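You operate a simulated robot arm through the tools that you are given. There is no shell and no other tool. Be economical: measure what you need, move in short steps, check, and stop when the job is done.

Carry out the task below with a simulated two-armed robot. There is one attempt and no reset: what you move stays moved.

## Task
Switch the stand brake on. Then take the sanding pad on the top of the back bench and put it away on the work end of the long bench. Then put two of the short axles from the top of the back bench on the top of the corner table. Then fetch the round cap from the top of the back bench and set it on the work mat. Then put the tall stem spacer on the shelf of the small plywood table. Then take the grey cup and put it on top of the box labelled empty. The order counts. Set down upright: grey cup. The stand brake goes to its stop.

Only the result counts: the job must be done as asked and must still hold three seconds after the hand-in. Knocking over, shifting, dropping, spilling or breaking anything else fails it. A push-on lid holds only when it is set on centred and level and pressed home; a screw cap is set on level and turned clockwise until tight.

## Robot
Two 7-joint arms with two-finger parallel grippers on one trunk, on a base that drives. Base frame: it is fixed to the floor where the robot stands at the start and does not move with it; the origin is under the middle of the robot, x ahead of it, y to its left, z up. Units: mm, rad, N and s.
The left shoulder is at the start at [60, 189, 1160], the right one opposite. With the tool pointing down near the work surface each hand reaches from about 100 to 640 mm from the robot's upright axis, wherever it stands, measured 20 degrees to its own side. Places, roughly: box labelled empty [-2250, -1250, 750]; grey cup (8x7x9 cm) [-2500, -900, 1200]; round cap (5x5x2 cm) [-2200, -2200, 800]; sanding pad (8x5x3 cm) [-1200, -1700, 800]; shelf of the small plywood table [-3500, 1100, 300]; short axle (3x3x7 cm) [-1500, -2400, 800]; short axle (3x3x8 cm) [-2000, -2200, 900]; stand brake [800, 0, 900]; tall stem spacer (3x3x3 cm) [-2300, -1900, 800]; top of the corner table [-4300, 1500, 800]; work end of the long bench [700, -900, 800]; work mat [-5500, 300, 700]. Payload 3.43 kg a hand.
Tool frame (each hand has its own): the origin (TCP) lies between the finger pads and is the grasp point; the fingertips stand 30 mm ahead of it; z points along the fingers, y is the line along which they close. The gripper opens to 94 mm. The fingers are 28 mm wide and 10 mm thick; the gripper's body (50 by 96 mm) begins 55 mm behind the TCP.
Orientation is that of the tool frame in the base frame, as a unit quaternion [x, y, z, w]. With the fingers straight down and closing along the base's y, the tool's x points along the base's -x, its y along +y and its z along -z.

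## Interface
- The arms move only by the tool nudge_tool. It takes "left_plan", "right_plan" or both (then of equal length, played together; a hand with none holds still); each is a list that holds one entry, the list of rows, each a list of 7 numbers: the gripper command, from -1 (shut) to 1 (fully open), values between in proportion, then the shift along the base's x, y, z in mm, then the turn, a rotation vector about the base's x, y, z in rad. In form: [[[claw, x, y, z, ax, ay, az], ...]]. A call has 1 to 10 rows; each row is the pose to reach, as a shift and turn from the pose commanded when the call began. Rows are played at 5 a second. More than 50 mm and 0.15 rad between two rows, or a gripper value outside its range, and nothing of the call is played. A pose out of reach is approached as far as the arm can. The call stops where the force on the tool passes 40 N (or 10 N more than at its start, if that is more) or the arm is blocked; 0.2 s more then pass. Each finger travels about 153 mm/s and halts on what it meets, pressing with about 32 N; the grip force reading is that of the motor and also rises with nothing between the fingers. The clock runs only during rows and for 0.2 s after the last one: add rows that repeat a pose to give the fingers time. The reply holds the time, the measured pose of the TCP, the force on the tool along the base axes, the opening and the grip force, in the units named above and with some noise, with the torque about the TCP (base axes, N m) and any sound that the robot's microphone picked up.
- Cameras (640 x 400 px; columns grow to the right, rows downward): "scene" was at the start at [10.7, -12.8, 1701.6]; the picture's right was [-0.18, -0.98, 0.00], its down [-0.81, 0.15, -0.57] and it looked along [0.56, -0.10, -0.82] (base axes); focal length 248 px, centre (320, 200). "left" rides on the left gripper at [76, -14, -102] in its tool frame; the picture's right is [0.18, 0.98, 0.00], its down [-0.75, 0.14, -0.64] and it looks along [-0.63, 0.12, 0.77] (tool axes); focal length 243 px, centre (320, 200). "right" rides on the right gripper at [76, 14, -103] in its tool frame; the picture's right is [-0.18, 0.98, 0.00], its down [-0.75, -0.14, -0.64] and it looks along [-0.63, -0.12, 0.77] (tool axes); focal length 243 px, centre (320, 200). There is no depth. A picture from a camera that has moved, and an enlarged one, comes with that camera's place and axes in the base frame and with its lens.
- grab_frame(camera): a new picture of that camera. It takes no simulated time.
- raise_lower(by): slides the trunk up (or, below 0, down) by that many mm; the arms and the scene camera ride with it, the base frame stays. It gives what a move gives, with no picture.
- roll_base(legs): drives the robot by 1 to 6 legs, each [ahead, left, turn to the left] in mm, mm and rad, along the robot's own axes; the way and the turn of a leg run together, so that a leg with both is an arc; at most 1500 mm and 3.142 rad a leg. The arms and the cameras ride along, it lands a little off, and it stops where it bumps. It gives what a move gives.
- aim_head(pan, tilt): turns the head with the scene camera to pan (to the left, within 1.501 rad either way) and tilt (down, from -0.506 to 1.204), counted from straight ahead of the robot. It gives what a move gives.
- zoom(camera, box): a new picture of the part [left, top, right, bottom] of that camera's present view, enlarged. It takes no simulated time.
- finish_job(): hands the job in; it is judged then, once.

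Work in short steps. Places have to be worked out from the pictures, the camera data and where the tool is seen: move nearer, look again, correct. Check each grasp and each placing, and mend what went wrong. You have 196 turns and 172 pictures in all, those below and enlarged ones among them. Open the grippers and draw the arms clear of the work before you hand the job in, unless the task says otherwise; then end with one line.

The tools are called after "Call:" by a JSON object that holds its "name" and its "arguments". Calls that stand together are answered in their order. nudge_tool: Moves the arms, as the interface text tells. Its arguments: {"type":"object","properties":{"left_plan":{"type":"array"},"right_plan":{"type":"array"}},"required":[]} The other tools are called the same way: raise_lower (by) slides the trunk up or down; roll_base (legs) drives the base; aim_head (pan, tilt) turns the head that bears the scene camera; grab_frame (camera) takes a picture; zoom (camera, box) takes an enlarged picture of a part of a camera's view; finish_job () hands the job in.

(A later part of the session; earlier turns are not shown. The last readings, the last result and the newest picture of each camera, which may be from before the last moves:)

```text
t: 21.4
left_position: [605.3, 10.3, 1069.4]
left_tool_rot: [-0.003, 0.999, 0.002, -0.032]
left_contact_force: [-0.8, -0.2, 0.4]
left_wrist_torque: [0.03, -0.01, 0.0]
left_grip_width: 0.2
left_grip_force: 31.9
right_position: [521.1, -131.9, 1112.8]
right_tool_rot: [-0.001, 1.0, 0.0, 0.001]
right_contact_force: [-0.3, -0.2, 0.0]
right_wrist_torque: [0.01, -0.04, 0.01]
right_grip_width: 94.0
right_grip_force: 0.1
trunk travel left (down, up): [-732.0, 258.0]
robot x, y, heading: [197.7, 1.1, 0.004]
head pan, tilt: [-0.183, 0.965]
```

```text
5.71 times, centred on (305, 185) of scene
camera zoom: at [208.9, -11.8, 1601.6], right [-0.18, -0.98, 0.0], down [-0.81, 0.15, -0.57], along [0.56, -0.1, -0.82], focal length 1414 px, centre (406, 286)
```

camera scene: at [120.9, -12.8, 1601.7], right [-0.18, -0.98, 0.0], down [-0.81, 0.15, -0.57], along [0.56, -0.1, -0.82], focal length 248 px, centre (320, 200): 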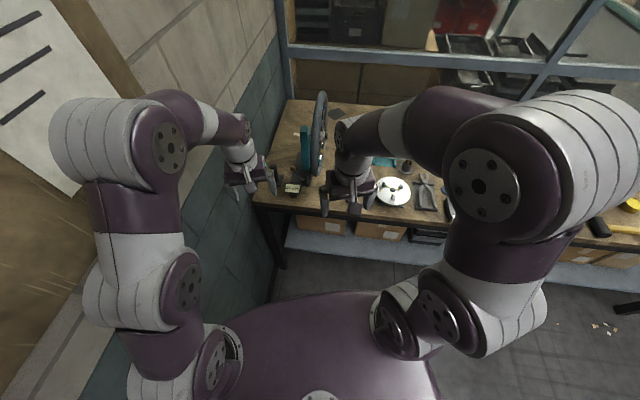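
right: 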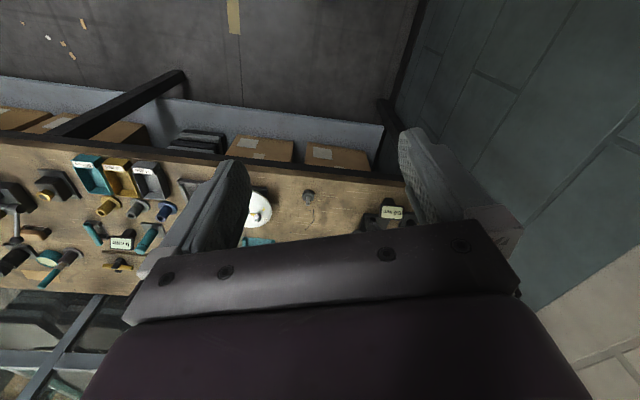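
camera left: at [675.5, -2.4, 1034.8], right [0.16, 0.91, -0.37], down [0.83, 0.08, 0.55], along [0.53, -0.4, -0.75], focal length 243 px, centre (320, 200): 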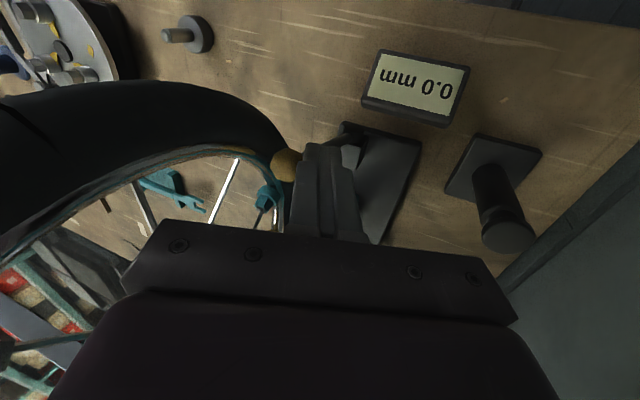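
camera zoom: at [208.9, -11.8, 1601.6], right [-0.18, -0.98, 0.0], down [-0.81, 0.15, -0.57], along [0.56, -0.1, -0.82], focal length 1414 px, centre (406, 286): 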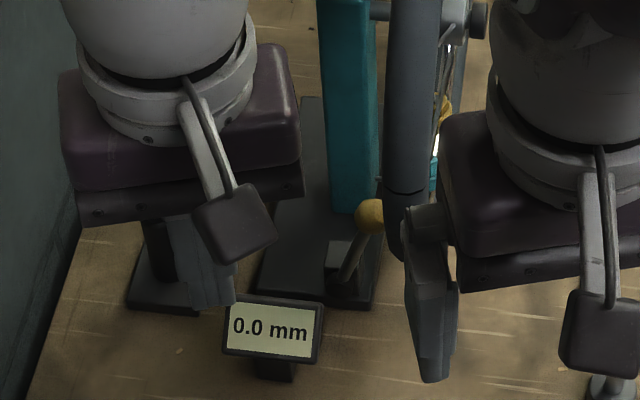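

The lever rests at its far stop. I draw the left hand back, then back away and look towards the back bench.

Call:
{"name": "nudge_tool", "arguments": {"left_plan": [[[-1, -40, 40, 40, 0, 0, 0], [-1, -80, 80, 80, 0, 0, 0]]]}}

Call:
{"name": "roll_base", "arguments": {"legs": [[-800, 0, 0], [0, 0, -1.571]]}}

Call:
{"name": "aim_head", "arguments": {"pan": 0, "tilt": 0.5}}

Call:
{"name": "grab_frame", "arguments": {"camera": "scene"}}

```text
refused: row 1 steps farther than a row can; nothing moved
```

```text
t: 24.6
left_position: [7.9, 2.3, 1073.4]
left_tool_rot: [0.002, 1.0, 0.001, -0.029]
left_contact_force: [-0.2, -0.4, 0.3]
left_wrist_torque: [0.01, -0.04, 0.01]
left_grip_width: 0.0
left_grip_force: 31.7
right_position: [-78.7, -138.5, 1115.2]
right_tool_rot: [0.002, 1.0, 0.0, 0.004]
right_contact_force: [-0.3, -0.1, -0.1]
right_wrist_torque: [0.01, -0.04, 0.0]
right_grip_width: 94.3
right_grip_force: 0.0
trunk travel left (down, up): [-732.0, 258.0]
robot x, y, heading: [-394.3, -2.1, -0.004]
head pan, tilt: [-0.183, 0.965]
stopped in leg 1: the robot was blocked; the commanded pose is now the measured one
```

```text
t: 25.5
left_position: [13.4, 3.5, 1070.5]
left_tool_rot: [0.002, 0.999, 0.001, -0.032]
left_contact_force: [-0.9, 0.5, 0.6]
left_wrist_torque: [0.02, -0.02, -0.01]
left_grip_width: 0.0
left_grip_force: 32.5
right_position: [-73.6, -138.6, 1114.6]
right_tool_rot: [0.002, 1.0, 0.0, 0.001]
right_contact_force: [-0.3, 0.0, 0.0]
right_wrist_torque: [0.02, -0.01, 0.02]
right_grip_width: 93.9
right_grip_force: 0.0
trunk travel left (down, up): [-732.0, 258.0]
robot x, y, heading: [-392.9, -4.0, -0.003]
head pan, tilt: [0.0, 0.499]
```

```text
134 pictures are left
camera scene: at [-360.9, -2.9, 1640.1], right [0.0, -1.0, 0.0], down [-0.48, 0.0, -0.88], along [0.88, 0.0, -0.48], focal length 248 px, centre (320, 200)
```

scene: 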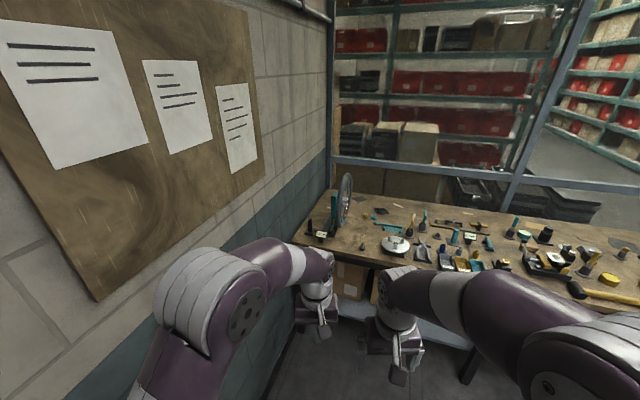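

The base bumped into something behind. I look around to both sides before moving.

Call:
{"name": "aim_head", "arguments": {"pan": -1.5, "tilt": 0.45}}

Call:
{"name": "grab_frame", "arguments": {"camera": "scene"}}

Call:
{"name": "aim_head", "arguments": {"pan": 1.5, "tilt": 0.8}}

Call:
{"name": "grab_frame", "arguments": {"camera": "scene"}}

```text
t: 27.1
left_position: [12.6, 2.2, 1070.7]
left_tool_rot: [0.002, 0.999, 0.001, -0.033]
left_contact_force: [0.6, 0.2, 0.1]
left_wrist_torque: [0.0, 0.02, -0.04]
left_grip_width: 0.3
left_grip_force: 31.3
right_position: [-73.0, -138.4, 1113.3]
right_tool_rot: [0.002, 1.0, 0.0, 0.0]
right_contact_force: [0.6, -0.4, -0.1]
right_wrist_torque: [0.04, 0.01, 0.0]
right_grip_width: 94.2
right_grip_force: 0.1
trunk travel left (down, up): [-732.0, 258.0]
robot x, y, heading: [-391.6, -4.9, -0.004]
head pan, tilt: [-1.499, 0.45]
```

```text
133 pictures are left
camera scene: at [-444.5, -94.5, 1644.7], right [-1.0, -0.07, 0.0], down [-0.03, 0.43, -0.9], along [0.06, -0.9, -0.44], focal length 248 px, centre (320, 200)
```

scene: 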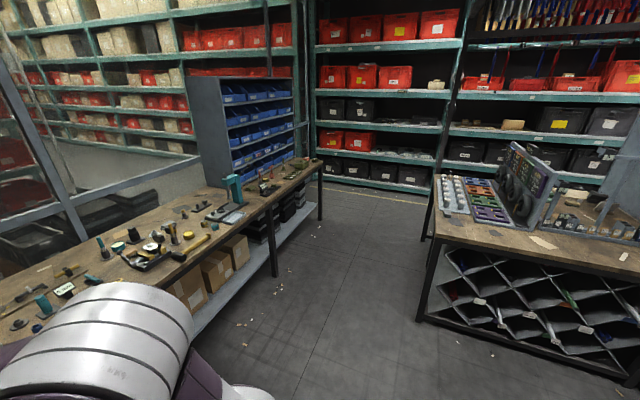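

```text
t: 29.7
left_position: [14.7, 1.4, 1071.4]
left_tool_rot: [0.003, 0.999, 0.001, -0.032]
left_contact_force: [-0.2, 1.0, -0.1]
left_wrist_torque: [0.02, 0.02, -0.01]
left_grip_width: 0.1
left_grip_force: 31.9
right_position: [-73.9, -139.4, 1114.8]
right_tool_rot: [0.003, 1.0, -0.001, 0.0]
right_contact_force: [0.9, -0.9, -0.1]
right_wrist_torque: [-0.03, -0.01, 0.01]
right_grip_width: 93.8
right_grip_force: 0.0
trunk travel left (down, up): [-732.0, 258.0]
robot x, y, heading: [-392.0, -2.1, -0.008]
head pan, tilt: [1.499, 0.799]
```

```text
132 pictures are left
camera scene: at [-444.5, 77.5, 1614.4], right [1.0, -0.08, 0.0], down [-0.06, -0.71, -0.7], along [0.05, 0.7, -0.72], focal length 248 px, centre (320, 200)
```

scene: 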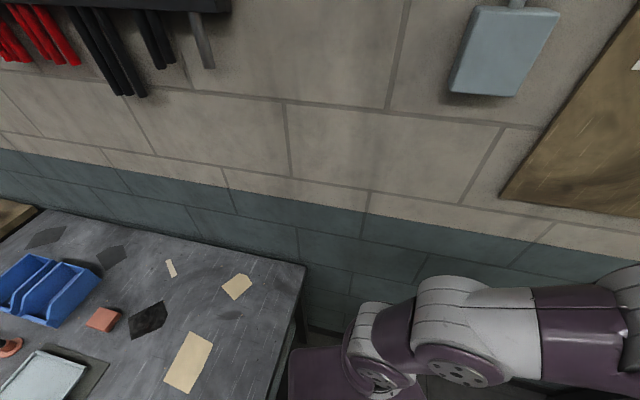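

A table stands behind me, and the back bench is at the right rear, its front leg near [-1135, -1400]. I move forward a bit, turn right, drive along the aisle and look.

Call:
{"name": "roll_base", "arguments": {"legs": [[180, 0, 0], [0, 0, -1.571], [800, 0, 0]]}}

Call:
{"name": "aim_head", "arguments": {"pan": -0.7, "tilt": 0.55}}

Call:
{"name": "grab_frame", "arguments": {"camera": "scene"}}

```text
t: 39.1
left_position: [-230.5, -1232.6, 1070.9]
left_tool_rot: [0.714, 0.699, 0.023, -0.021]
left_contact_force: [-0.6, 0.3, -1.4]
left_wrist_torque: [-0.02, -0.02, 0.04]
left_grip_width: 0.1
left_grip_force: 31.8
right_position: [-372.2, -1143.2, 1113.7]
right_tool_rot: [0.715, 0.699, -0.002, 0.001]
right_contact_force: [-0.5, -0.1, -0.4]
right_wrist_torque: [-0.02, 0.01, 0.01]
right_grip_width: 94.0
right_grip_force: 0.0
trunk travel left (down, up): [-732.0, 258.0]
robot x, y, heading: [-230.1, -828.8, -1.59]
head pan, tilt: [1.499, 0.799]
```

```text
t: 41.1
left_position: [-230.4, -1231.7, 1072.1]
left_tool_rot: [0.714, 0.699, 0.023, -0.021]
left_contact_force: [0.6, 0.9, -0.1]
left_wrist_torque: [-0.01, 0.02, -0.01]
left_grip_width: 0.0
left_grip_force: 31.4
right_position: [-371.2, -1144.8, 1113.4]
right_tool_rot: [0.715, 0.699, -0.002, 0.002]
right_contact_force: [-0.3, 1.0, 0.0]
right_wrist_torque: [-0.03, 0.02, -0.02]
right_grip_width: 94.0
right_grip_force: 0.1
trunk travel left (down, up): [-732.0, 258.0]
robot x, y, heading: [-231.8, -826.2, -1.591]
head pan, tilt: [-0.7, 0.55]
```

```text
131 pictures are left
camera scene: at [-287.5, -834.8, 1635.6], right [-0.75, 0.66, 0.0], down [0.35, 0.39, -0.85], along [-0.56, -0.64, -0.52], focal length 248 px, centre (320, 200)
```

scene: 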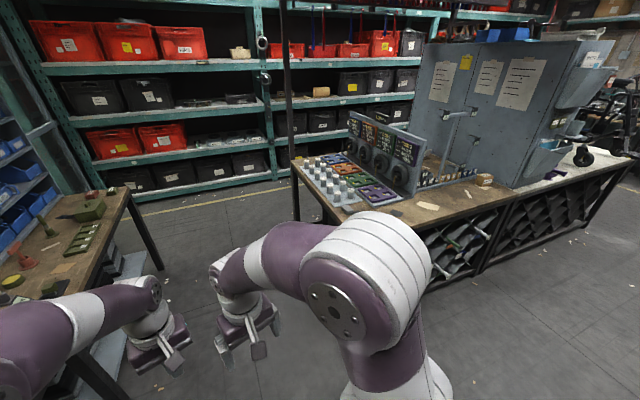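

The back bench is in view. I zoom in on its left part.

Call:
{"name": "zoom", "arguments": {"camera": "scene", "box": [280, 100, 500, 230]}}

Call:
{"name": "zoom", "arguments": {"camera": "scene", "box": [420, 30, 640, 200]}}

```text
2.91 times, centred on (390, 165) of scene
camera zoom: at [-287.5, -834.8, 1635.6], right [-0.75, 0.66, 0.0], down [0.35, 0.39, -0.85], along [-0.56, -0.64, -0.52], focal length 720 px, centre (116, 302)
```

zoom: 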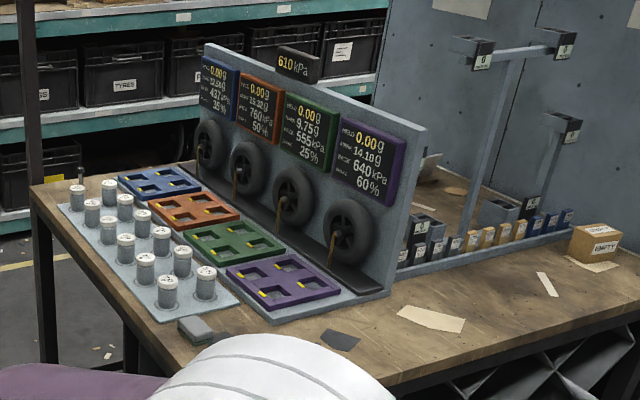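

```text
2.35 times, centred on (530, 115) of scene
camera zoom: at [-287.5, -834.8, 1635.6], right [-0.75, 0.66, 0.0], down [0.35, 0.39, -0.85], along [-0.56, -0.64, -0.52], focal length 582 px, centre (-174, 400)
```

zoom: 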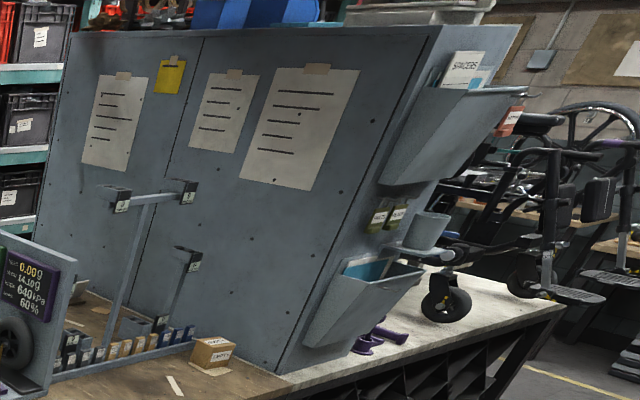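

The sanding pad is the grey block near [-1215, -1649, 820] by the left end of the bench. I drive round to face that end.

Call:
{"name": "roll_base", "arguments": {"legs": [[1090, -100, 0], [0, 0, -1.856], [330, 0, 0]]}}

Call:
{"name": "aim_head", "arguments": {"pan": 0, "tilt": 0.8}}

Call:
{"name": "grab_frame", "arguments": {"camera": "scene"}}

```text
t: 53.1
left_position: [-1064.4, -1687.7, 1071.8]
left_tool_rot: [0.985, -0.167, 0.031, 0.007]
left_contact_force: [0.3, 0.5, 0.3]
left_wrist_torque: [0.03, 0.0, 0.0]
left_grip_width: 0.0
left_grip_force: 31.8
right_position: [-935.9, -1582.8, 1114.7]
right_tool_rot: [0.986, -0.168, -0.002, 0.0]
right_contact_force: [-0.1, -0.5, 0.0]
right_wrist_torque: [0.0, -0.04, -0.03]
right_grip_width: 94.0
right_grip_force: 0.0
trunk travel left (down, up): [-732.0, 258.0]
robot x, y, heading: [-681.2, -1813.8, 2.8]
head pan, tilt: [-0.7, 0.55]
```

```text
t: 54.1
left_position: [-1064.1, -1687.8, 1072.1]
left_tool_rot: [0.985, -0.167, 0.032, 0.005]
left_contact_force: [0.1, 0.2, 0.0]
left_wrist_torque: [-0.01, -0.01, 0.01]
left_grip_width: 0.0
left_grip_force: 31.6
right_position: [-935.9, -1582.2, 1113.2]
right_tool_rot: [0.986, -0.168, -0.002, 0.0]
right_contact_force: [-0.5, -0.1, -0.1]
right_wrist_torque: [0.03, 0.01, -0.04]
right_grip_width: 93.9
right_grip_force: 0.1
trunk travel left (down, up): [-732.0, 258.0]
robot x, y, heading: [-680.9, -1815.6, 2.803]
head pan, tilt: [0.0, 0.799]
```

```text
128 pictures are left
camera scene: at [-699.5, -1807.9, 1614.3], right [0.33, 0.94, 0.0], down [0.68, -0.24, -0.7], along [-0.66, 0.23, -0.72], focal length 248 px, centre (320, 200)
```

scene: 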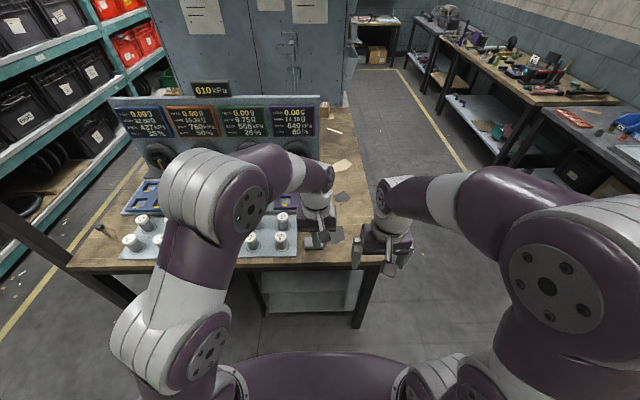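

The left hand hangs above the pad. I withdraw it, then zoom on the pad.

Call:
{"name": "nudge_tool", "arguments": {"left_plan": [[[-1, 25, -30, 15, 0, 0, 0], [-1, 50, -60, 30, 0, 0, 0], [-1, 75, -90, 45, 0, 0, 0], [-1, 100, -120, 60, 0, 0, 0], [-1, 125, -150, 75, 0, 0, 0]]]}}

Call:
{"name": "zoom", "arguments": {"camera": "scene", "box": [60, 80, 400, 290]}}

Call:
{"name": "grab_frame", "arguments": {"camera": "right"}}

```text
t: 55.3
left_position: [-951.4, -1822.1, 1136.1]
left_tool_rot: [0.985, -0.168, 0.031, 0.006]
left_contact_force: [-0.1, 0.0, 0.5]
left_wrist_torque: [-0.03, 0.0, 0.01]
left_grip_width: 0.0
left_grip_force: 31.9
left hand out of reach, approached as far as the arm can: row 5
right_position: [-936.2, -1583.0, 1113.5]
right_tool_rot: [0.986, -0.168, -0.002, -0.001]
right_contact_force: [0.5, -0.3, 0.1]
right_wrist_torque: [-0.02, 0.01, -0.01]
right_grip_width: 93.7
right_grip_force: 0.0
trunk travel left (down, up): [-732.0, 258.0]
robot x, y, heading: [-678.8, -1814.8, 2.806]
head pan, tilt: [0.0, 0.799]
```

```text
1.88 times, centred on (230, 185) of scene
camera zoom: at [-700.1, -1807.4, 1614.2], right [0.33, 0.94, 0.0], down [0.68, -0.24, -0.7], along [-0.66, 0.23, -0.72], focal length 466 px, centre (489, 228)
```

zoom: 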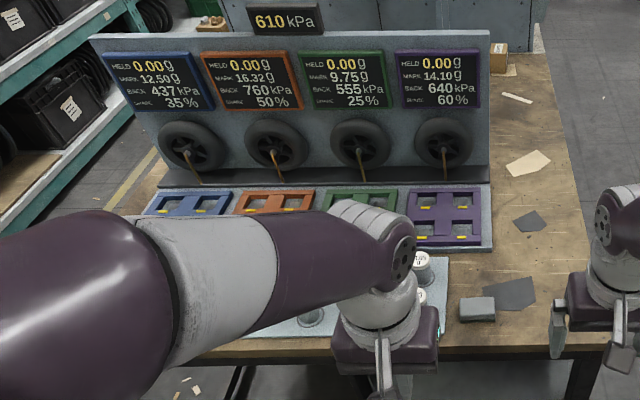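

```text
126 pictures are left
camera right: at [-869.5, -1620.9, 1217.2], right [-0.5, -0.87, 0.0], down [-0.66, 0.38, 0.64], along [-0.56, 0.32, -0.76], focal length 243 px, centre (320, 200)
```

right: 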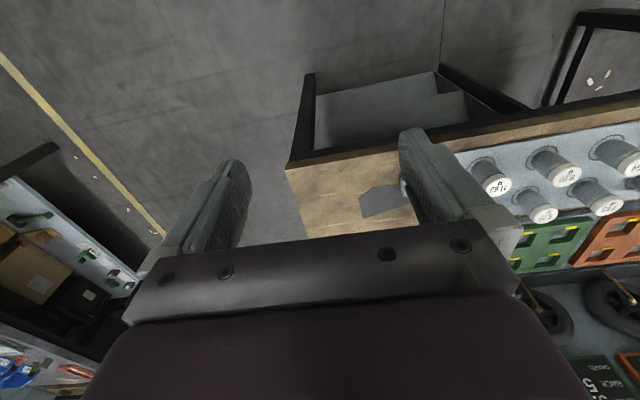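

Pad at about [-1218, -1652, 820], long side across my view. I roll 80 mm closer, then bring the right hand over it, turned 90° so the fingers close across its short side.

Call:
{"name": "roll_base", "arguments": {"legs": [[80, 0, 0]]}}

Call:
{"name": "nudge_tool", "arguments": {"right_plan": [[[1, -20, -10, -12, 0, 0, 0.145], [1, -41, -19, -25, 0, 0, 0.29], [1, -62, -28, -38, 0, 0, 0.435], [1, -82, -38, -50, 0, 0, 0.58], [1, -103, -48, -62, 0, 0, 0.725], [1, -124, -57, -75, 0, 0, 0.87], [1, -144, -66, -88, 0, 0, 1.015], [1, -165, -76, -100, 0, 0, 1.16], [1, -186, -86, -115, 0, 0, 1.305], [1, -206, -95, -130, 0, 0, 1.45]]]}}

Call:
{"name": "grab_frame", "arguments": {"camera": "right"}}

Call:
{"name": "grab_frame", "arguments": {"camera": "scene"}}

```text
t: 56.4
left_position: [-1025.3, -1796.3, 1136.7]
left_tool_rot: [0.985, -0.17, 0.03, 0.006]
left_contact_force: [-0.8, 0.2, 0.1]
left_wrist_torque: [0.0, -0.04, -0.03]
left_grip_width: 0.1
left_grip_force: 31.7
right_position: [-1010.1, -1555.5, 1113.9]
right_tool_rot: [0.986, -0.17, -0.002, -0.001]
right_contact_force: [0.2, 0.6, -0.9]
right_wrist_torque: [-0.04, -0.02, 0.01]
right_grip_width: 93.8
right_grip_force: 0.1
trunk travel left (down, up): [-732.0, 258.0]
robot x, y, heading: [-750.8, -1790.9, 2.799]
head pan, tilt: [0.0, 0.799]
```

```text
t: 58.6
left_position: [-1027.8, -1796.3, 1136.0]
left_tool_rot: [0.985, -0.17, 0.031, 0.007]
left_contact_force: [0.3, 0.1, 0.0]
left_wrist_torque: [0.0, -0.03, 0.0]
left_grip_width: 0.0
left_grip_force: 32.1
right_position: [-1215.9, -1650.9, 985.5]
right_tool_rot: [0.849, 0.528, -0.001, 0.001]
right_contact_force: [-0.8, 0.2, -0.2]
right_wrist_torque: [0.0, -0.01, 0.03]
right_grip_width: 94.4
right_grip_force: 0.0
trunk travel left (down, up): [-732.0, 258.0]
robot x, y, heading: [-756.9, -1787.4, 2.801]
head pan, tilt: [0.0, 0.799]
```

```text
125 pictures are left
camera right: at [-1169.6, -1589.4, 1089.3], right [0.8, -0.6, 0.0], down [-0.46, -0.61, 0.64], along [-0.39, -0.52, -0.76], focal length 243 px, centre (320, 200)
```

right: 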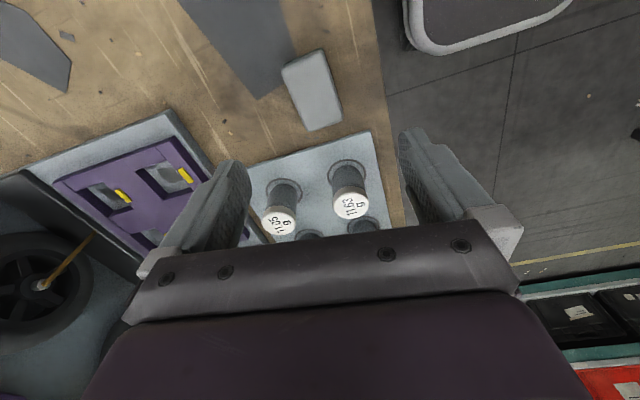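

```text
124 pictures are left
camera scene: at [-774.7, -1782.1, 1614.3], right [0.33, 0.94, 0.0], down [0.68, -0.24, -0.7], along [-0.66, 0.23, -0.72], focal length 248 px, centre (320, 200)
```

scene: 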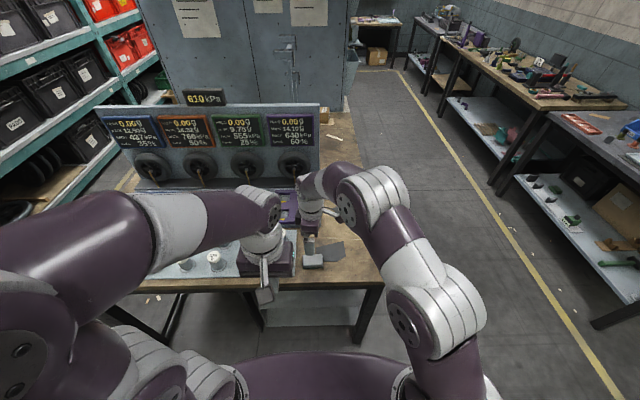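

The pad lies right below the hand. I finish the turn and go down to z 860.

Call:
{"name": "nudge_tool", "arguments": {"right_plan": [[[1, 0, 0, -40, 0, 0, 0.06], [1, -2, 2, -80, 0, 0, 0.12], [1, -2, 3, -125, 0, 0, 0.12]]]}}

Call:
{"name": "grab_frame", "arguments": {"camera": "right"}}

```text
t: 59.4
left_position: [-1025.6, -1794.7, 1135.6]
left_tool_rot: [0.985, -0.169, 0.03, 0.005]
left_contact_force: [-0.1, 0.0, -0.2]
left_wrist_torque: [-0.02, -0.03, 0.02]
left_grip_width: 0.0
left_grip_force: 32.3
right_position: [-1215.6, -1648.5, 858.7]
right_tool_rot: [0.817, 0.577, -0.001, 0.001]
right_contact_force: [-0.3, 0.0, 0.0]
right_wrist_torque: [-0.03, -0.05, -0.02]
right_grip_width: 94.0
right_grip_force: 0.0
trunk travel left (down, up): [-732.0, 258.0]
robot x, y, heading: [-755.9, -1792.5, 2.804]
head pan, tilt: [0.0, 0.799]
```

```text
123 pictures are left
camera right: at [-1176.9, -1580.9, 962.0], right [0.87, -0.5, 0.0], down [-0.38, -0.66, 0.65], along [-0.32, -0.56, -0.76], focal length 243 px, centre (320, 200)
```

right: 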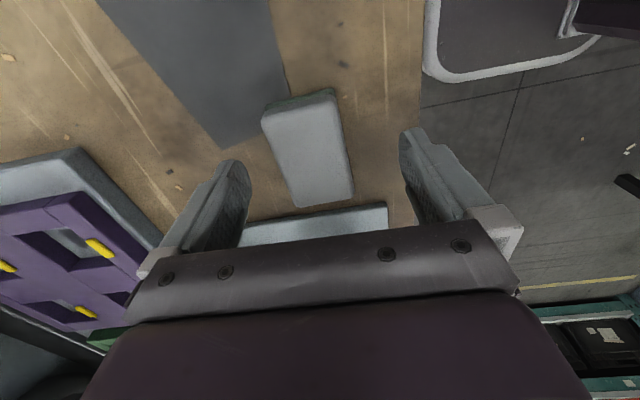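

The pad is centred but still turned about 0.2 rad. I correct, then go down to where the tips nearly reach the bench.

Call:
{"name": "nudge_tool", "arguments": {"right_plan": [[[1, -4, 2, 0, 0, 0, 0.1], [1, -7, 4, 0, 0, 0, 0.2], [1, -7, 4, -15, 0, 0, 0.2], [1, -7, 4, -30, 0, 0, 0.2]]]}}

Call:
{"name": "grab_frame", "arguments": {"camera": "right"}}

```text
t: 60.4
left_position: [-1025.5, -1795.8, 1136.4]
left_tool_rot: [0.985, -0.17, 0.03, 0.007]
left_contact_force: [0.4, -0.8, -0.4]
left_wrist_torque: [0.01, 0.0, 0.01]
left_grip_width: 0.0
left_grip_force: 31.8
right_position: [-1225.1, -1644.9, 830.4]
right_tool_rot: [0.755, 0.656, -0.002, 0.001]
right_contact_force: [-0.7, 1.0, 2.1]
right_wrist_torque: [0.05, -0.11, 0.06]
right_grip_width: 93.6
right_grip_force: 0.1
trunk travel left (down, up): [-732.0, 258.0]
robot x, y, heading: [-751.2, -1788.3, 2.796]
head pan, tilt: [0.0, 0.799]
```

```text
122 pictures are left
camera right: at [-1199.6, -1569.9, 933.4], right [0.95, -0.32, 0.0], down [-0.24, -0.72, 0.65], along [-0.21, -0.61, -0.76], focal length 243 px, centre (320, 200)
```

right: 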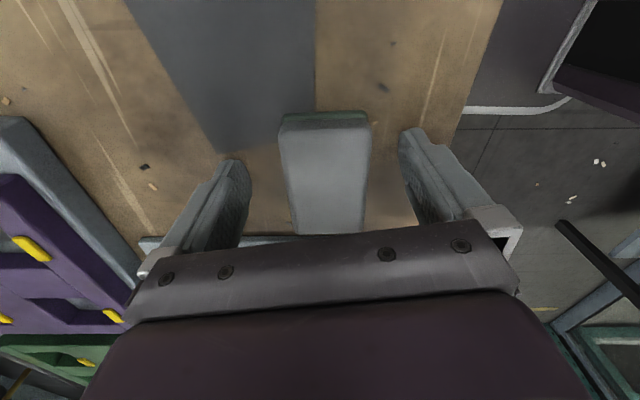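

Aligned. A slight upward force suggests the tips just meet the bench. I raise 2 mm and close.

Call:
{"name": "nudge_tool", "arguments": {"right_plan": [[[1, 0, 0, 2, 0, 0, 0], [0, 0, 0, 2, 0, 0, 0], [-1, 0, 0, 2, 0, 0, 0], [-1, 0, 0, 2, 0, 0, 0]]]}}

Call:
{"name": "nudge_tool", "arguments": {"right_plan": [[[-1, 0, 0, 40, 0, 0, 0], [-1, 0, 0, 80, 0, 0, 0], [-1, 0, 0, 120, 0, 0, 0], [-1, 0, 0, 160, 0, 0, 0]]]}}

Call:
{"name": "grab_frame", "arguments": {"camera": "right"}}

```text
t: 61.4
left_position: [-1025.4, -1796.3, 1136.6]
left_tool_rot: [0.985, -0.169, 0.03, 0.005]
left_contact_force: [-0.1, 0.3, -0.3]
left_wrist_torque: [0.01, -0.02, -0.02]
left_grip_width: 0.1
left_grip_force: 32.4
right_position: [-1223.6, -1644.6, 833.0]
right_tool_rot: [0.755, 0.655, -0.002, 0.0]
right_contact_force: [-1.5, -1.3, 11.9]
right_wrist_torque: [0.03, -0.08, -0.13]
right_grip_width: 45.6
right_grip_force: 31.5
trunk travel left (down, up): [-732.0, 258.0]
robot x, y, heading: [-754.0, -1791.2, 2.802]
head pan, tilt: [0.0, 0.799]
```

```text
t: 62.4
left_position: [-1025.4, -1795.8, 1136.7]
left_tool_rot: [0.985, -0.169, 0.031, 0.006]
left_contact_force: [-0.4, 0.2, 1.0]
left_wrist_torque: [0.06, -0.02, 0.0]
left_grip_width: 0.0
left_grip_force: 31.9
right_position: [-1222.9, -1644.8, 992.3]
right_tool_rot: [0.755, 0.656, -0.002, 0.001]
right_contact_force: [0.1, 0.1, -0.6]
right_wrist_torque: [-0.08, 0.01, 0.0]
right_grip_width: 45.5
right_grip_force: 32.2
trunk travel left (down, up): [-732.0, 258.0]
robot x, y, heading: [-750.2, -1790.3, 2.802]
head pan, tilt: [0.0, 0.799]
```

```text
121 pictures are left
camera right: at [-1199.2, -1571.6, 1095.5], right [0.95, -0.32, 0.0], down [-0.25, -0.72, 0.64], along [-0.21, -0.61, -0.76], focal length 243 px, centre (320, 200)
```

right: 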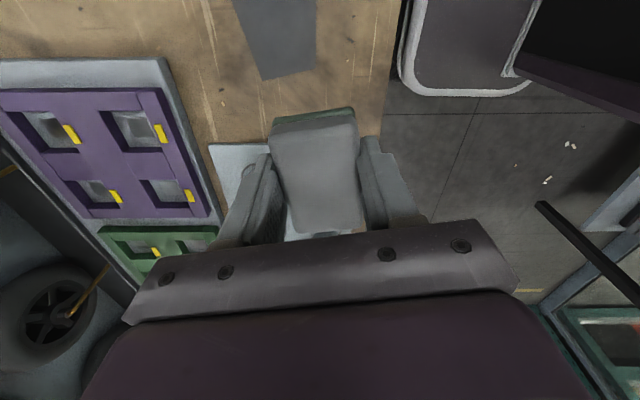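

The pad is held. I draw the hand in, back off, turn to face the long bench and look at its work end.

Call:
{"name": "nudge_tool", "arguments": {"right_plan": [[[-1, 40, -5, 20, 0, 0, 0], [-1, 80, -20, 40, 0, 0, 0], [-1, 120, -35, 60, 0, 0, 0]]]}}

Call:
{"name": "roll_base", "arguments": {"legs": [[-550, 0, 0], [0, 0, -2.8], [150, 700, 0]]}}

Call:
{"name": "aim_head", "arguments": {"pan": 0, "tilt": 0.6}}

Call:
{"name": "grab_frame", "arguments": {"camera": "scene"}}

```text
t: 63.2
left_position: [-1025.0, -1796.4, 1134.7]
left_tool_rot: [0.985, -0.169, 0.03, 0.005]
left_contact_force: [0.0, 0.1, -0.1]
left_wrist_torque: [-0.02, 0.03, 0.02]
left_grip_width: 0.0
left_grip_force: 32.2
right_position: [-1104.5, -1680.2, 1051.0]
right_tool_rot: [0.755, 0.656, -0.001, 0.001]
right_contact_force: [0.5, 0.3, -0.3]
right_wrist_torque: [-0.01, 0.01, 0.02]
right_grip_width: 45.2
right_grip_force: 32.3
trunk travel left (down, up): [-732.0, 258.0]
robot x, y, heading: [-757.1, -1788.4, 2.798]
head pan, tilt: [0.0, 0.799]
```

```text
t: 68.6
left_position: [-466.3, -1803.9, 1134.3]
left_tool_rot: [0.884, -0.466, 0.028, 0.016]
left_contact_force: [0.0, 1.5, 1.0]
left_wrist_torque: [0.0, -0.01, 0.0]
left_grip_width: 0.1
left_grip_force: 31.7
right_position: [-463.4, -1664.0, 1050.8]
right_tool_rot: [0.921, 0.389, -0.002, 0.001]
right_contact_force: [0.5, -0.7, -0.7]
right_wrist_torque: [0.0, 0.01, 0.01]
right_grip_width: 44.8
right_grip_force: 32.3
trunk travel left (down, up): [-732.0, 258.0]
robot x, y, heading: [-240.9, -1961.5, 2.174]
head pan, tilt: [0.0, 0.799]
stopped in leg 2: the robot was blocked; the commanded pose is now the measured one
```

```text
t: 69.4
left_position: [-465.7, -1805.7, 1136.9]
left_tool_rot: [0.884, -0.466, 0.028, 0.015]
left_contact_force: [-0.4, 0.4, 0.3]
left_wrist_torque: [0.02, -0.02, -0.01]
left_grip_width: 0.0
left_grip_force: 32.1
right_position: [-462.0, -1663.7, 1051.1]
right_tool_rot: [0.921, 0.39, -0.001, 0.001]
right_contact_force: [0.2, 0.0, -1.6]
right_wrist_torque: [-0.01, -0.05, 0.02]
right_grip_width: 44.8
right_grip_force: 32.2
trunk travel left (down, up): [-732.0, 258.0]
robot x, y, heading: [-242.7, -1963.1, 2.175]
head pan, tilt: [0.0, 0.6]
```

```text
120 pictures are left
camera scene: at [-258.1, -1936.2, 1631.1], right [0.83, 0.56, 0.0], down [0.32, -0.47, -0.82], along [-0.47, 0.68, -0.57], focal length 248 px, centre (320, 200)
```

scene: 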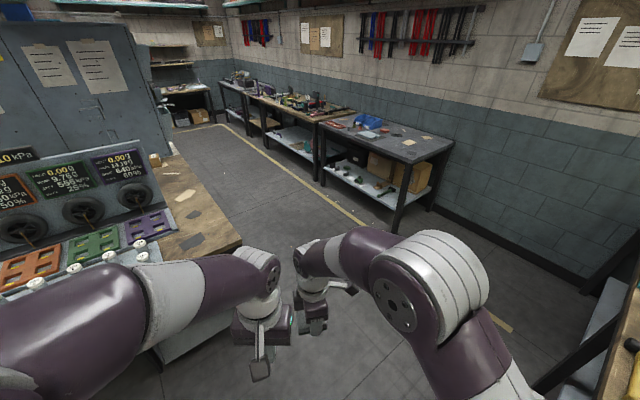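

The turn was blocked close to the long bench, whose edge slants near here. I drive out into the open floor first, then turn to face it.

Call:
{"name": "roll_base", "arguments": {"legs": [[700, -150, 0], [0, 0, -2.17]]}}

Call:
{"name": "aim_head", "arguments": {"pan": -0.2, "tilt": 0.5}}

Call:
{"name": "grab_frame", "arguments": {"camera": "scene"}}

```text
t: 78.4
left_position: [-256.3, -1200.2, 1136.4]
left_tool_rot: [-0.008, 0.999, 0.0, -0.031]
left_contact_force: [0.0, -0.7, 0.3]
left_wrist_torque: [-0.02, 0.01, -0.02]
left_grip_width: 0.0
left_grip_force: 32.4
right_position: [-140.6, -1280.7, 1050.5]
right_tool_rot: [0.78, -0.626, -0.001, -0.001]
right_contact_force: [0.1, -0.2, 0.2]
right_wrist_torque: [0.01, -0.03, 0.02]
right_grip_width: 44.5
right_grip_force: 31.7
trunk travel left (down, up): [-732.0, 258.0]
robot x, y, heading: [-509.0, -1302.6, 0.014]
head pan, tilt: [0.0, 0.6]
```

```text
t: 79.1
left_position: [-257.1, -1200.5, 1135.1]
left_tool_rot: [-0.008, 0.999, 0.0, -0.032]
left_contact_force: [-0.2, 0.1, 0.0]
left_wrist_torque: [-0.03, 0.0, -0.03]
left_grip_width: 0.1
left_grip_force: 31.7
right_position: [-141.9, -1281.3, 1051.3]
right_tool_rot: [0.779, -0.627, -0.002, 0.0]
right_contact_force: [-0.1, -0.1, 0.0]
right_wrist_torque: [-0.04, -0.04, -0.02]
right_grip_width: 44.6
right_grip_force: 32.1
trunk travel left (down, up): [-732.0, 258.0]
robot x, y, heading: [-508.8, -1300.9, 0.017]
head pan, tilt: [-0.201, 0.499]
```

```text
119 pictures are left
camera scene: at [-480.0, -1319.0, 1640.2], right [-0.18, -0.98, 0.0], down [-0.47, 0.09, -0.88], along [0.86, -0.16, -0.48], focal length 248 px, centre (320, 200)
```

scene: 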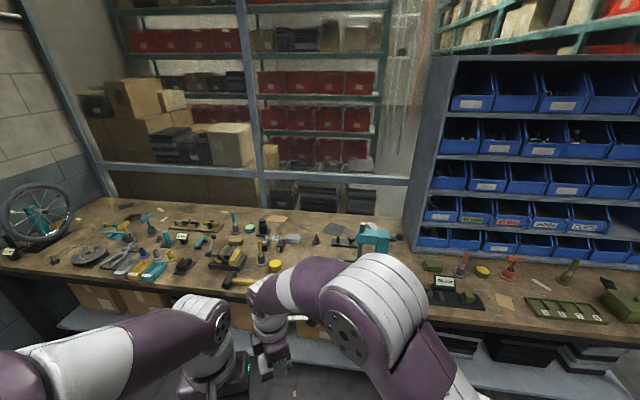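

The long bench is in view; its work end centres near pixel (206, 241). I zoom there for a free spot.

Call:
{"name": "zoom", "arguments": {"camera": "scene", "box": [60, 180, 420, 320]}}

```text
1.78 times, centred on (240, 250) of scene
camera zoom: at [-480.0, -1319.0, 1640.2], right [-0.18, -0.98, 0.0], down [-0.47, 0.09, -0.88], along [0.86, -0.16, -0.48], focal length 440 px, centre (462, 111)
```

zoom: 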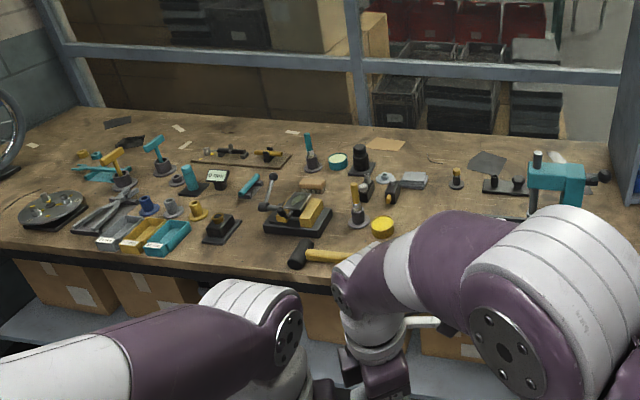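

The long bench is slanted by 0.3 rad and its work end runs to about the vice. There is clear wood near [370, -1401]; I drive there facing the bench squarely.

Call:
{"name": "roll_base", "arguments": {"legs": [[0, 0, -0.32], [345, 235, 0]]}}

Call:
{"name": "aim_head", "arguments": {"pan": -0.1, "tilt": 0.85}}

Call:
{"name": "grab_frame", "arguments": {"camera": "scene"}}

```text
t: 82.7
left_position: [161.3, -1168.1, 1135.5]
left_tool_rot: [0.153, 0.988, 0.005, -0.032]
left_contact_force: [-1.0, 1.0, -0.4]
left_wrist_torque: [0.02, -0.01, -0.02]
left_grip_width: 0.1
left_grip_force: 31.9
right_position: [246.7, -1280.1, 1050.5]
right_tool_rot: [-0.668, 0.744, 0.001, 0.001]
right_contact_force: [0.7, 0.8, -1.0]
right_wrist_torque: [0.02, 0.02, 0.05]
right_grip_width: 44.6
right_grip_force: 31.9
trunk travel left (down, up): [-732.0, 258.0]
robot x, y, heading: [-112.0, -1185.8, -0.308]
head pan, tilt: [-0.201, 0.499]
```

```text
t: 83.5
left_position: [162.1, -1167.3, 1136.1]
left_tool_rot: [0.154, 0.988, 0.005, -0.031]
left_contact_force: [-0.3, -0.5, -0.1]
left_wrist_torque: [0.02, 0.01, 0.04]
left_grip_width: 0.0
left_grip_force: 31.9
right_position: [245.5, -1280.9, 1051.0]
right_tool_rot: [-0.668, 0.744, 0.002, 0.002]
right_contact_force: [-0.8, 0.7, 0.1]
right_wrist_torque: [0.01, -0.01, 0.03]
right_grip_width: 44.6
right_grip_force: 31.7
trunk travel left (down, up): [-732.0, 258.0]
robot x, y, heading: [-109.6, -1184.2, -0.313]
head pan, tilt: [-0.099, 0.85]
```

```text
117 pictures are left
camera scene: at [-95.3, -1195.8, 1610.3], right [-0.4, -0.92, 0.0], down [-0.69, 0.3, -0.66], along [0.61, -0.26, -0.75], focal length 248 px, centre (320, 200)
```

scene: 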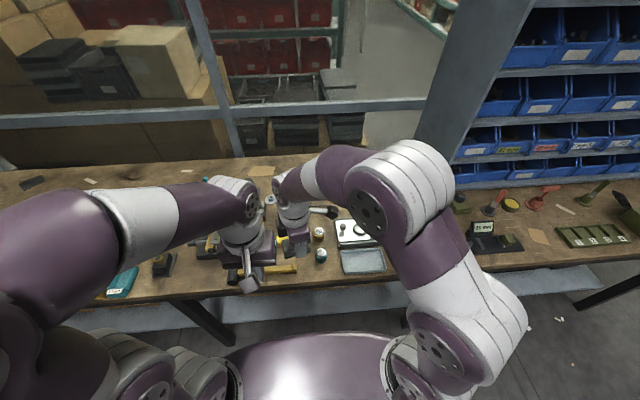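

A tray lies near my chosen spot. I zoom in to pick the free place.

Call:
{"name": "zoom", "arguments": {"camera": "scene", "box": [180, 150, 420, 300]}}

Call:
{"name": "grab_frame", "arguments": {"camera": "right"}}

```text
2.67 times, centred on (300, 225) of scene
camera zoom: at [-95.3, -1195.8, 1610.3], right [-0.4, -0.92, 0.0], down [-0.69, 0.3, -0.66], along [0.61, -0.26, -0.75], focal length 660 px, centre (373, 133)
```

zoom: 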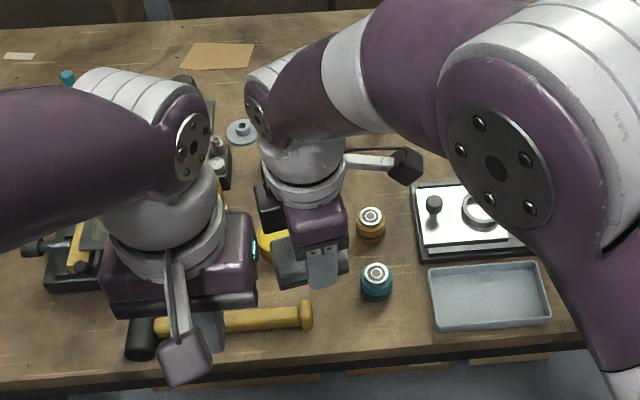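

```text
115 pictures are left
camera right: at [223.4, -1354.7, 1153.9], right [-0.96, 0.29, 0.0], down [0.22, 0.73, 0.64], along [0.19, 0.62, -0.76], focal length 243 px, centre (320, 200)
```

right: 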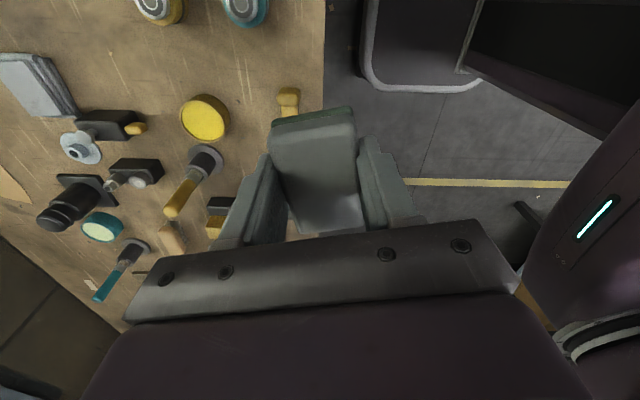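

The clear area is around [500, -1337], between the yellow disc, the rollers and the grey block. I roll 70 mm nearer and move the hand above it.

Call:
{"name": "roll_base", "arguments": {"legs": [[70, 0, 0]]}}

Call:
{"name": "nudge_tool", "arguments": {"right_plan": [[[-1, 38, -7, 0, 0, 0, 0], [-1, 76, -14, -10, 0, 0, 0], [-1, 114, -20, -30, 0, 0, 0], [-1, 150, -27, -50, 0, 0, 0], [-1, 187, -34, -70, 0, 0, 0], [-1, 187, -34, -100, 0, 0, 0]]]}}

Call:
{"name": "grab_frame", "arguments": {"camera": "right"}}

```text
t: 84.5
left_position: [228.0, -1187.3, 1135.4]
left_tool_rot: [0.153, 0.988, 0.006, -0.032]
left_contact_force: [0.8, -0.3, -0.1]
left_wrist_torque: [0.04, 0.03, -0.03]
left_grip_width: 0.0
left_grip_force: 31.9
right_position: [311.6, -1301.0, 1049.8]
right_tool_rot: [-0.668, 0.744, 0.002, 0.001]
right_contact_force: [-0.1, -1.1, -0.8]
right_wrist_torque: [0.0, -0.03, 0.02]
right_grip_width: 44.6
right_grip_force: 32.5
trunk travel left (down, up): [-732.0, 258.0]
robot x, y, heading: [-43.7, -1205.2, -0.308]
head pan, tilt: [-0.099, 0.85]
```

```text
t: 86.0
left_position: [228.8, -1188.4, 1135.9]
left_tool_rot: [0.153, 0.988, 0.006, -0.031]
left_contact_force: [0.3, -0.7, 0.1]
left_wrist_torque: [0.01, 0.0, 0.0]
left_grip_width: 0.0
left_grip_force: 31.9
right_position: [492.4, -1336.0, 946.4]
right_tool_rot: [-0.669, 0.744, 0.002, 0.002]
right_contact_force: [-0.3, -0.8, 0.9]
right_wrist_torque: [-0.04, -0.02, -0.02]
right_grip_width: 44.6
right_grip_force: 32.0
right hand out of reach, approached as far as the arm can: row 5, 6
trunk travel left (down, up): [-732.0, 258.0]
robot x, y, heading: [-43.8, -1199.4, -0.307]
head pan, tilt: [-0.099, 0.85]
```

```text
114 pictures are left
camera right: at [470.4, -1410.3, 1050.4], right [-0.96, 0.29, 0.0], down [0.22, 0.73, 0.64], along [0.18, 0.62, -0.76], focal length 243 px, centre (320, 200)
```

right: 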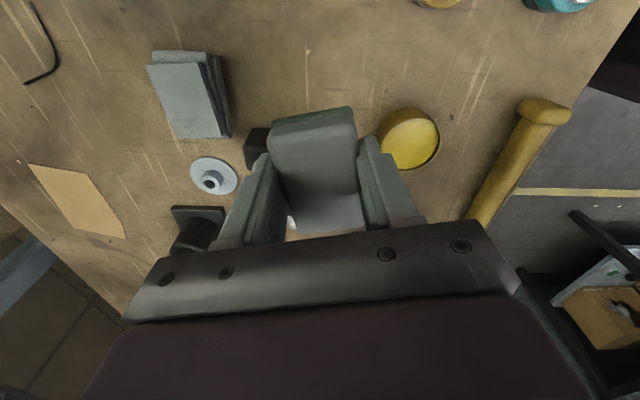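

Below me it's clear, with more room towards -y. I shift 30 mm that way and descend in slow steps until contact.

Call:
{"name": "nudge_tool", "arguments": {"right_plan": [[[-1, -6, -28, 0, 0, 0, 0], [-1, -6, -28, -40, 0, 0, 0], [-1, -6, -28, -80, 0, 0, 0], [-1, -6, -28, -95, 0, 0, 0]]]}}

Call:
{"name": "grab_frame", "arguments": {"camera": "right"}}

```text
t: 87.0
left_position: [228.8, -1188.2, 1136.0]
left_tool_rot: [0.152, 0.988, 0.005, -0.031]
left_contact_force: [-0.7, 0.6, 0.1]
left_wrist_torque: [-0.02, 0.01, -0.01]
left_grip_width: 0.0
left_grip_force: 32.3
right_position: [486.3, -1364.5, 852.7]
right_tool_rot: [-0.668, 0.744, 0.002, 0.002]
right_contact_force: [-0.5, 0.5, -0.1]
right_wrist_torque: [0.01, -0.03, 0.03]
right_grip_width: 44.8
right_grip_force: 32.1
trunk travel left (down, up): [-732.0, 258.0]
robot x, y, heading: [-41.7, -1204.5, -0.306]
head pan, tilt: [-0.099, 0.85]
```

```text
113 pictures are left
camera right: at [463.2, -1438.9, 956.5], right [-0.96, 0.29, 0.0], down [0.22, 0.73, 0.64], along [0.18, 0.62, -0.76], focal length 243 px, centre (320, 200)
```

right: 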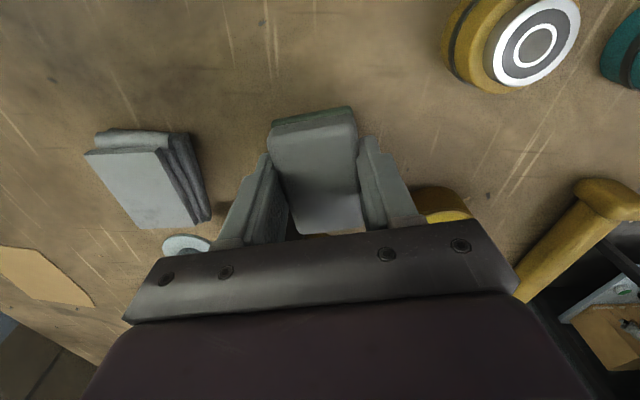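

Clear. I lower in small steps to contact.

Call:
{"name": "nudge_tool", "arguments": {"right_plan": [[[-1, 0, 0, -8, 0, 0, 0], [-1, 0, 0, -13, 0, 0, 0], [-1, 0, 0, -17, 0, 0, 0], [-1, 0, 0, -20, 0, 0, 0]]]}}

```text
t: 88.0
left_position: [227.1, -1188.0, 1136.4]
left_tool_rot: [0.153, 0.988, 0.006, -0.031]
left_contact_force: [0.2, 0.2, -0.2]
left_wrist_torque: [0.0, -0.02, 0.02]
left_grip_width: 0.1
left_grip_force: 31.5
right_position: [486.6, -1364.7, 833.8]
right_tool_rot: [-0.668, 0.744, 0.001, 0.002]
right_contact_force: [-0.2, -0.4, -0.1]
right_wrist_torque: [0.04, 0.02, 0.01]
right_grip_width: 44.8
right_grip_force: 32.0
trunk travel left (down, up): [-732.0, 258.0]
robot x, y, heading: [-45.8, -1207.0, -0.306]
head pan, tilt: [-0.099, 0.85]
```

No contact yet; I continue in 4 mm steps.

Call:
{"name": "nudge_tool", "arguments": {"right_plan": [[[-1, 0, 0, -3, 0, 0, 0], [-1, 0, 0, -6, 0, 0, 0], [-1, 0, 0, -9, 0, 0, 0], [-1, 0, 0, -12, 0, 0, 0]]]}}

```text
t: 88.7
left_position: [225.7, -1187.1, 1136.6]
left_tool_rot: [0.152, 0.988, 0.006, -0.029]
left_contact_force: [-0.3, -0.6, 0.5]
left_wrist_torque: [-0.02, 0.01, 0.0]
left_grip_width: 0.0
left_grip_force: 32.0
right_position: [488.5, -1364.4, 834.0]
right_tool_rot: [-0.669, 0.743, -0.004, 0.006]
right_contact_force: [-11.2, -1.2, 24.8]
right_wrist_torque: [-0.04, 0.81, 0.03]
right_grip_width: 44.7
right_grip_force: 32.1
trunk travel left (down, up): [-732.0, 258.0]
robot x, y, heading: [-43.2, -1206.4, -0.308]
head pan, tilt: [-0.099, 0.85]
stopped in row 3 (right hand): the force on the tool passed its limit at 44 N (the readings are from after the stop); the commanded pose is now the measured one
```

Contact at z ≈ 833, the same height as when it was picked. I open a little, rise and look.

Call:
{"name": "nudge_tool", "arguments": {"right_plan": [[[-0.6, 0, 0, 0, 0, 0, 0], [0.25, 0, 0, 0, 0, 0, 0], [0.25, 0, 0, 1, 0, 0, 0]]]}}

Call:
{"name": "grab_frame", "arguments": {"camera": "right"}}

```text
t: 89.5
left_position: [227.4, -1188.1, 1136.4]
left_tool_rot: [0.154, 0.988, 0.005, -0.03]
left_contact_force: [0.4, -0.9, 0.4]
left_wrist_torque: [0.02, 0.0, 0.01]
left_grip_width: 0.0
left_grip_force: 31.8
right_position: [488.5, -1363.8, 830.7]
right_tool_rot: [-0.668, 0.744, -0.002, 0.004]
right_contact_force: [-3.4, 1.0, 11.8]
right_wrist_torque: [0.03, 0.36, -0.03]
right_grip_width: 60.9
right_grip_force: 1.4
trunk travel left (down, up): [-732.0, 258.0]
robot x, y, heading: [-42.8, -1204.6, -0.306]
head pan, tilt: [-0.099, 0.85]
```

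```text
112 pictures are left
camera right: at [464.6, -1438.5, 934.0], right [-0.96, 0.29, -0.01], down [0.21, 0.73, 0.65], along [0.19, 0.62, -0.76], focal length 243 px, centre (320, 200)
```

right: 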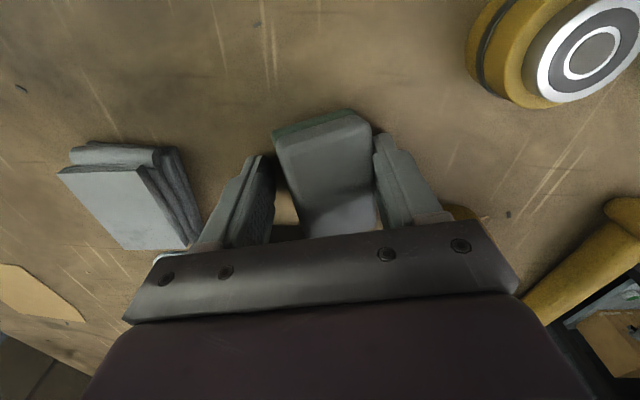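

Released; I centre the fingers on it and rise.

Call:
{"name": "nudge_tool", "arguments": {"right_plan": [[[0.25, -4, 1, 2, 0, 0, 0], [0.25, -4, 1, 30, 0, 0, 0], [0.25, -4, 1, 75, 0, 0, 0], [0.25, -4, 1, 120, 0, 0, 0]]]}}

Call:
{"name": "grab_frame", "arguments": {"camera": "right"}}

```text
t: 90.5
left_position: [227.6, -1188.6, 1135.6]
left_tool_rot: [0.153, 0.988, 0.006, -0.03]
left_contact_force: [0.2, -0.6, -0.6]
left_wrist_torque: [0.0, -0.01, 0.0]
left_grip_width: 0.0
left_grip_force: 32.3
right_position: [483.2, -1361.5, 951.5]
right_tool_rot: [-0.669, 0.744, -0.002, 0.004]
right_contact_force: [0.4, 1.2, 0.0]
right_wrist_torque: [0.04, -0.02, -0.01]
right_grip_width: 58.7
right_grip_force: 0.1
trunk travel left (down, up): [-732.0, 258.0]
robot x, y, heading: [-44.5, -1206.4, -0.306]
head pan, tilt: [-0.099, 0.85]
```

```text
111 pictures are left
camera right: at [459.5, -1437.3, 1055.1], right [-0.96, 0.29, -0.01], down [0.21, 0.73, 0.65], along [0.19, 0.62, -0.76], focal length 243 px, centre (320, 200)
```

right: 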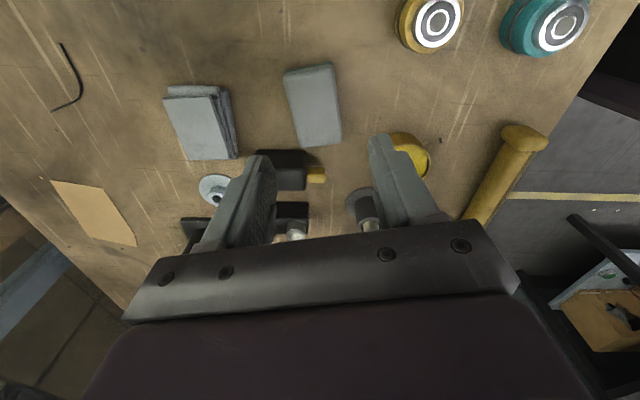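

The pad sits flat, and nothing nearby has moved. I now draw the right hand back and turn it to neutral for the axles.

Call:
{"name": "nudge_tool", "arguments": {"right_plan": [[[0.5, -10, 3, 30, 0, 0, 0], [0.8, -30, 10, 60, 0, 0, -0.145], [1, -50, 16, 90, 0, 0, -0.29], [1, -70, 22, 110, 0, 0, -0.435], [1, -90, 28, 130, 0, 0, -0.58], [1, -110, 35, 140, 0, 0, -0.725], [1, -130, 35, 140, 0, 0, -0.87], [1, -150, 30, 140, 0, 0, -1.015], [1, -170, 20, 140, 0, 0, -1.16], [1, -180, 10, 140, 0, 0, -1.3]]]}}

Call:
{"name": "roll_base", "arguments": {"legs": [[-450, 0, 0], [0, 0, 1.6], [-700, 0, 0]]}}

Call:
{"name": "aim_head", "arguments": {"pan": 1.5, "tilt": 0.5}}

Call:
{"name": "grab_frame", "arguments": {"camera": "scene"}}

```text
t: 92.7
left_position: [227.9, -1188.3, 1135.9]
left_tool_rot: [0.153, 0.988, 0.005, -0.032]
left_contact_force: [-0.3, 0.0, 0.5]
left_wrist_torque: [-0.03, 0.01, 0.0]
left_grip_width: 0.1
left_grip_force: 32.1
right_position: [304.6, -1352.5, 1090.4]
right_tool_rot: [-0.08, 0.997, -0.004, 0.003]
right_contact_force: [-0.1, 0.1, 0.0]
right_wrist_torque: [0.04, -0.01, -0.01]
right_grip_width: 93.9
right_grip_force: 0.0
trunk travel left (down, up): [-732.0, 258.0]
robot x, y, heading: [-45.9, -1205.8, -0.307]
head pan, tilt: [-0.099, 0.85]
```

```text
t: 102.8
left_position: [-681.4, -1480.9, 1136.3]
left_tool_rot: [-0.609, 0.793, -0.018, -0.026]
left_contact_force: [-0.3, -0.5, -0.4]
left_wrist_torque: [0.01, 0.01, 0.0]
left_grip_width: 0.0
left_grip_force: 32.3
right_position: [-520.1, -1395.2, 1091.3]
right_tool_rot: [0.778, -0.629, 0.001, -0.005]
right_contact_force: [0.2, 0.7, -0.3]
right_wrist_torque: [0.0, 0.0, -0.01]
right_grip_width: 94.0
right_grip_force: 0.1
trunk travel left (down, up): [-732.0, 258.0]
robot x, y, heading: [-650.7, -1751.0, 1.313]
head pan, tilt: [-0.099, 0.85]
```

```text
t: 104.5
left_position: [-681.2, -1479.4, 1135.8]
left_tool_rot: [-0.609, 0.793, -0.018, -0.025]
left_contact_force: [-0.6, -0.4, -0.3]
left_wrist_torque: [0.0, 0.03, 0.0]
left_grip_width: 0.0
left_grip_force: 32.1
right_position: [-521.4, -1396.3, 1091.1]
right_tool_rot: [0.777, -0.629, 0.001, -0.005]
right_contact_force: [-0.3, -0.5, 0.0]
right_wrist_torque: [0.02, -0.03, 0.02]
right_grip_width: 93.9
right_grip_force: 0.0
trunk travel left (down, up): [-732.0, 258.0]
robot x, y, heading: [-655.2, -1752.3, 1.31]
head pan, tilt: [1.499, 0.499]
```

```text
110 pictures are left
camera scene: at [-754.0, -1778.8, 1640.2], right [0.33, 0.95, 0.0], down [0.45, -0.16, -0.88], along [-0.83, 0.29, -0.48], focal length 248 px, centre (320, 200)
```

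scene: 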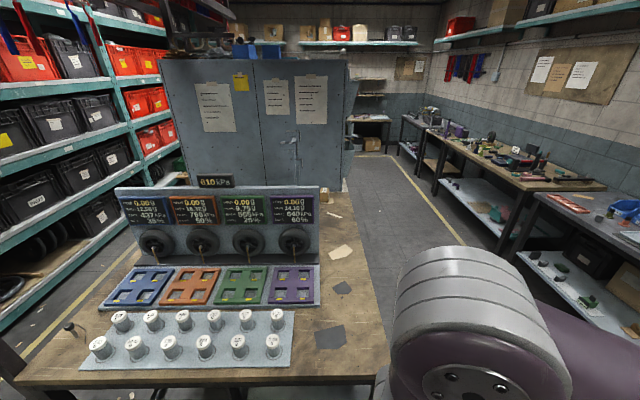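

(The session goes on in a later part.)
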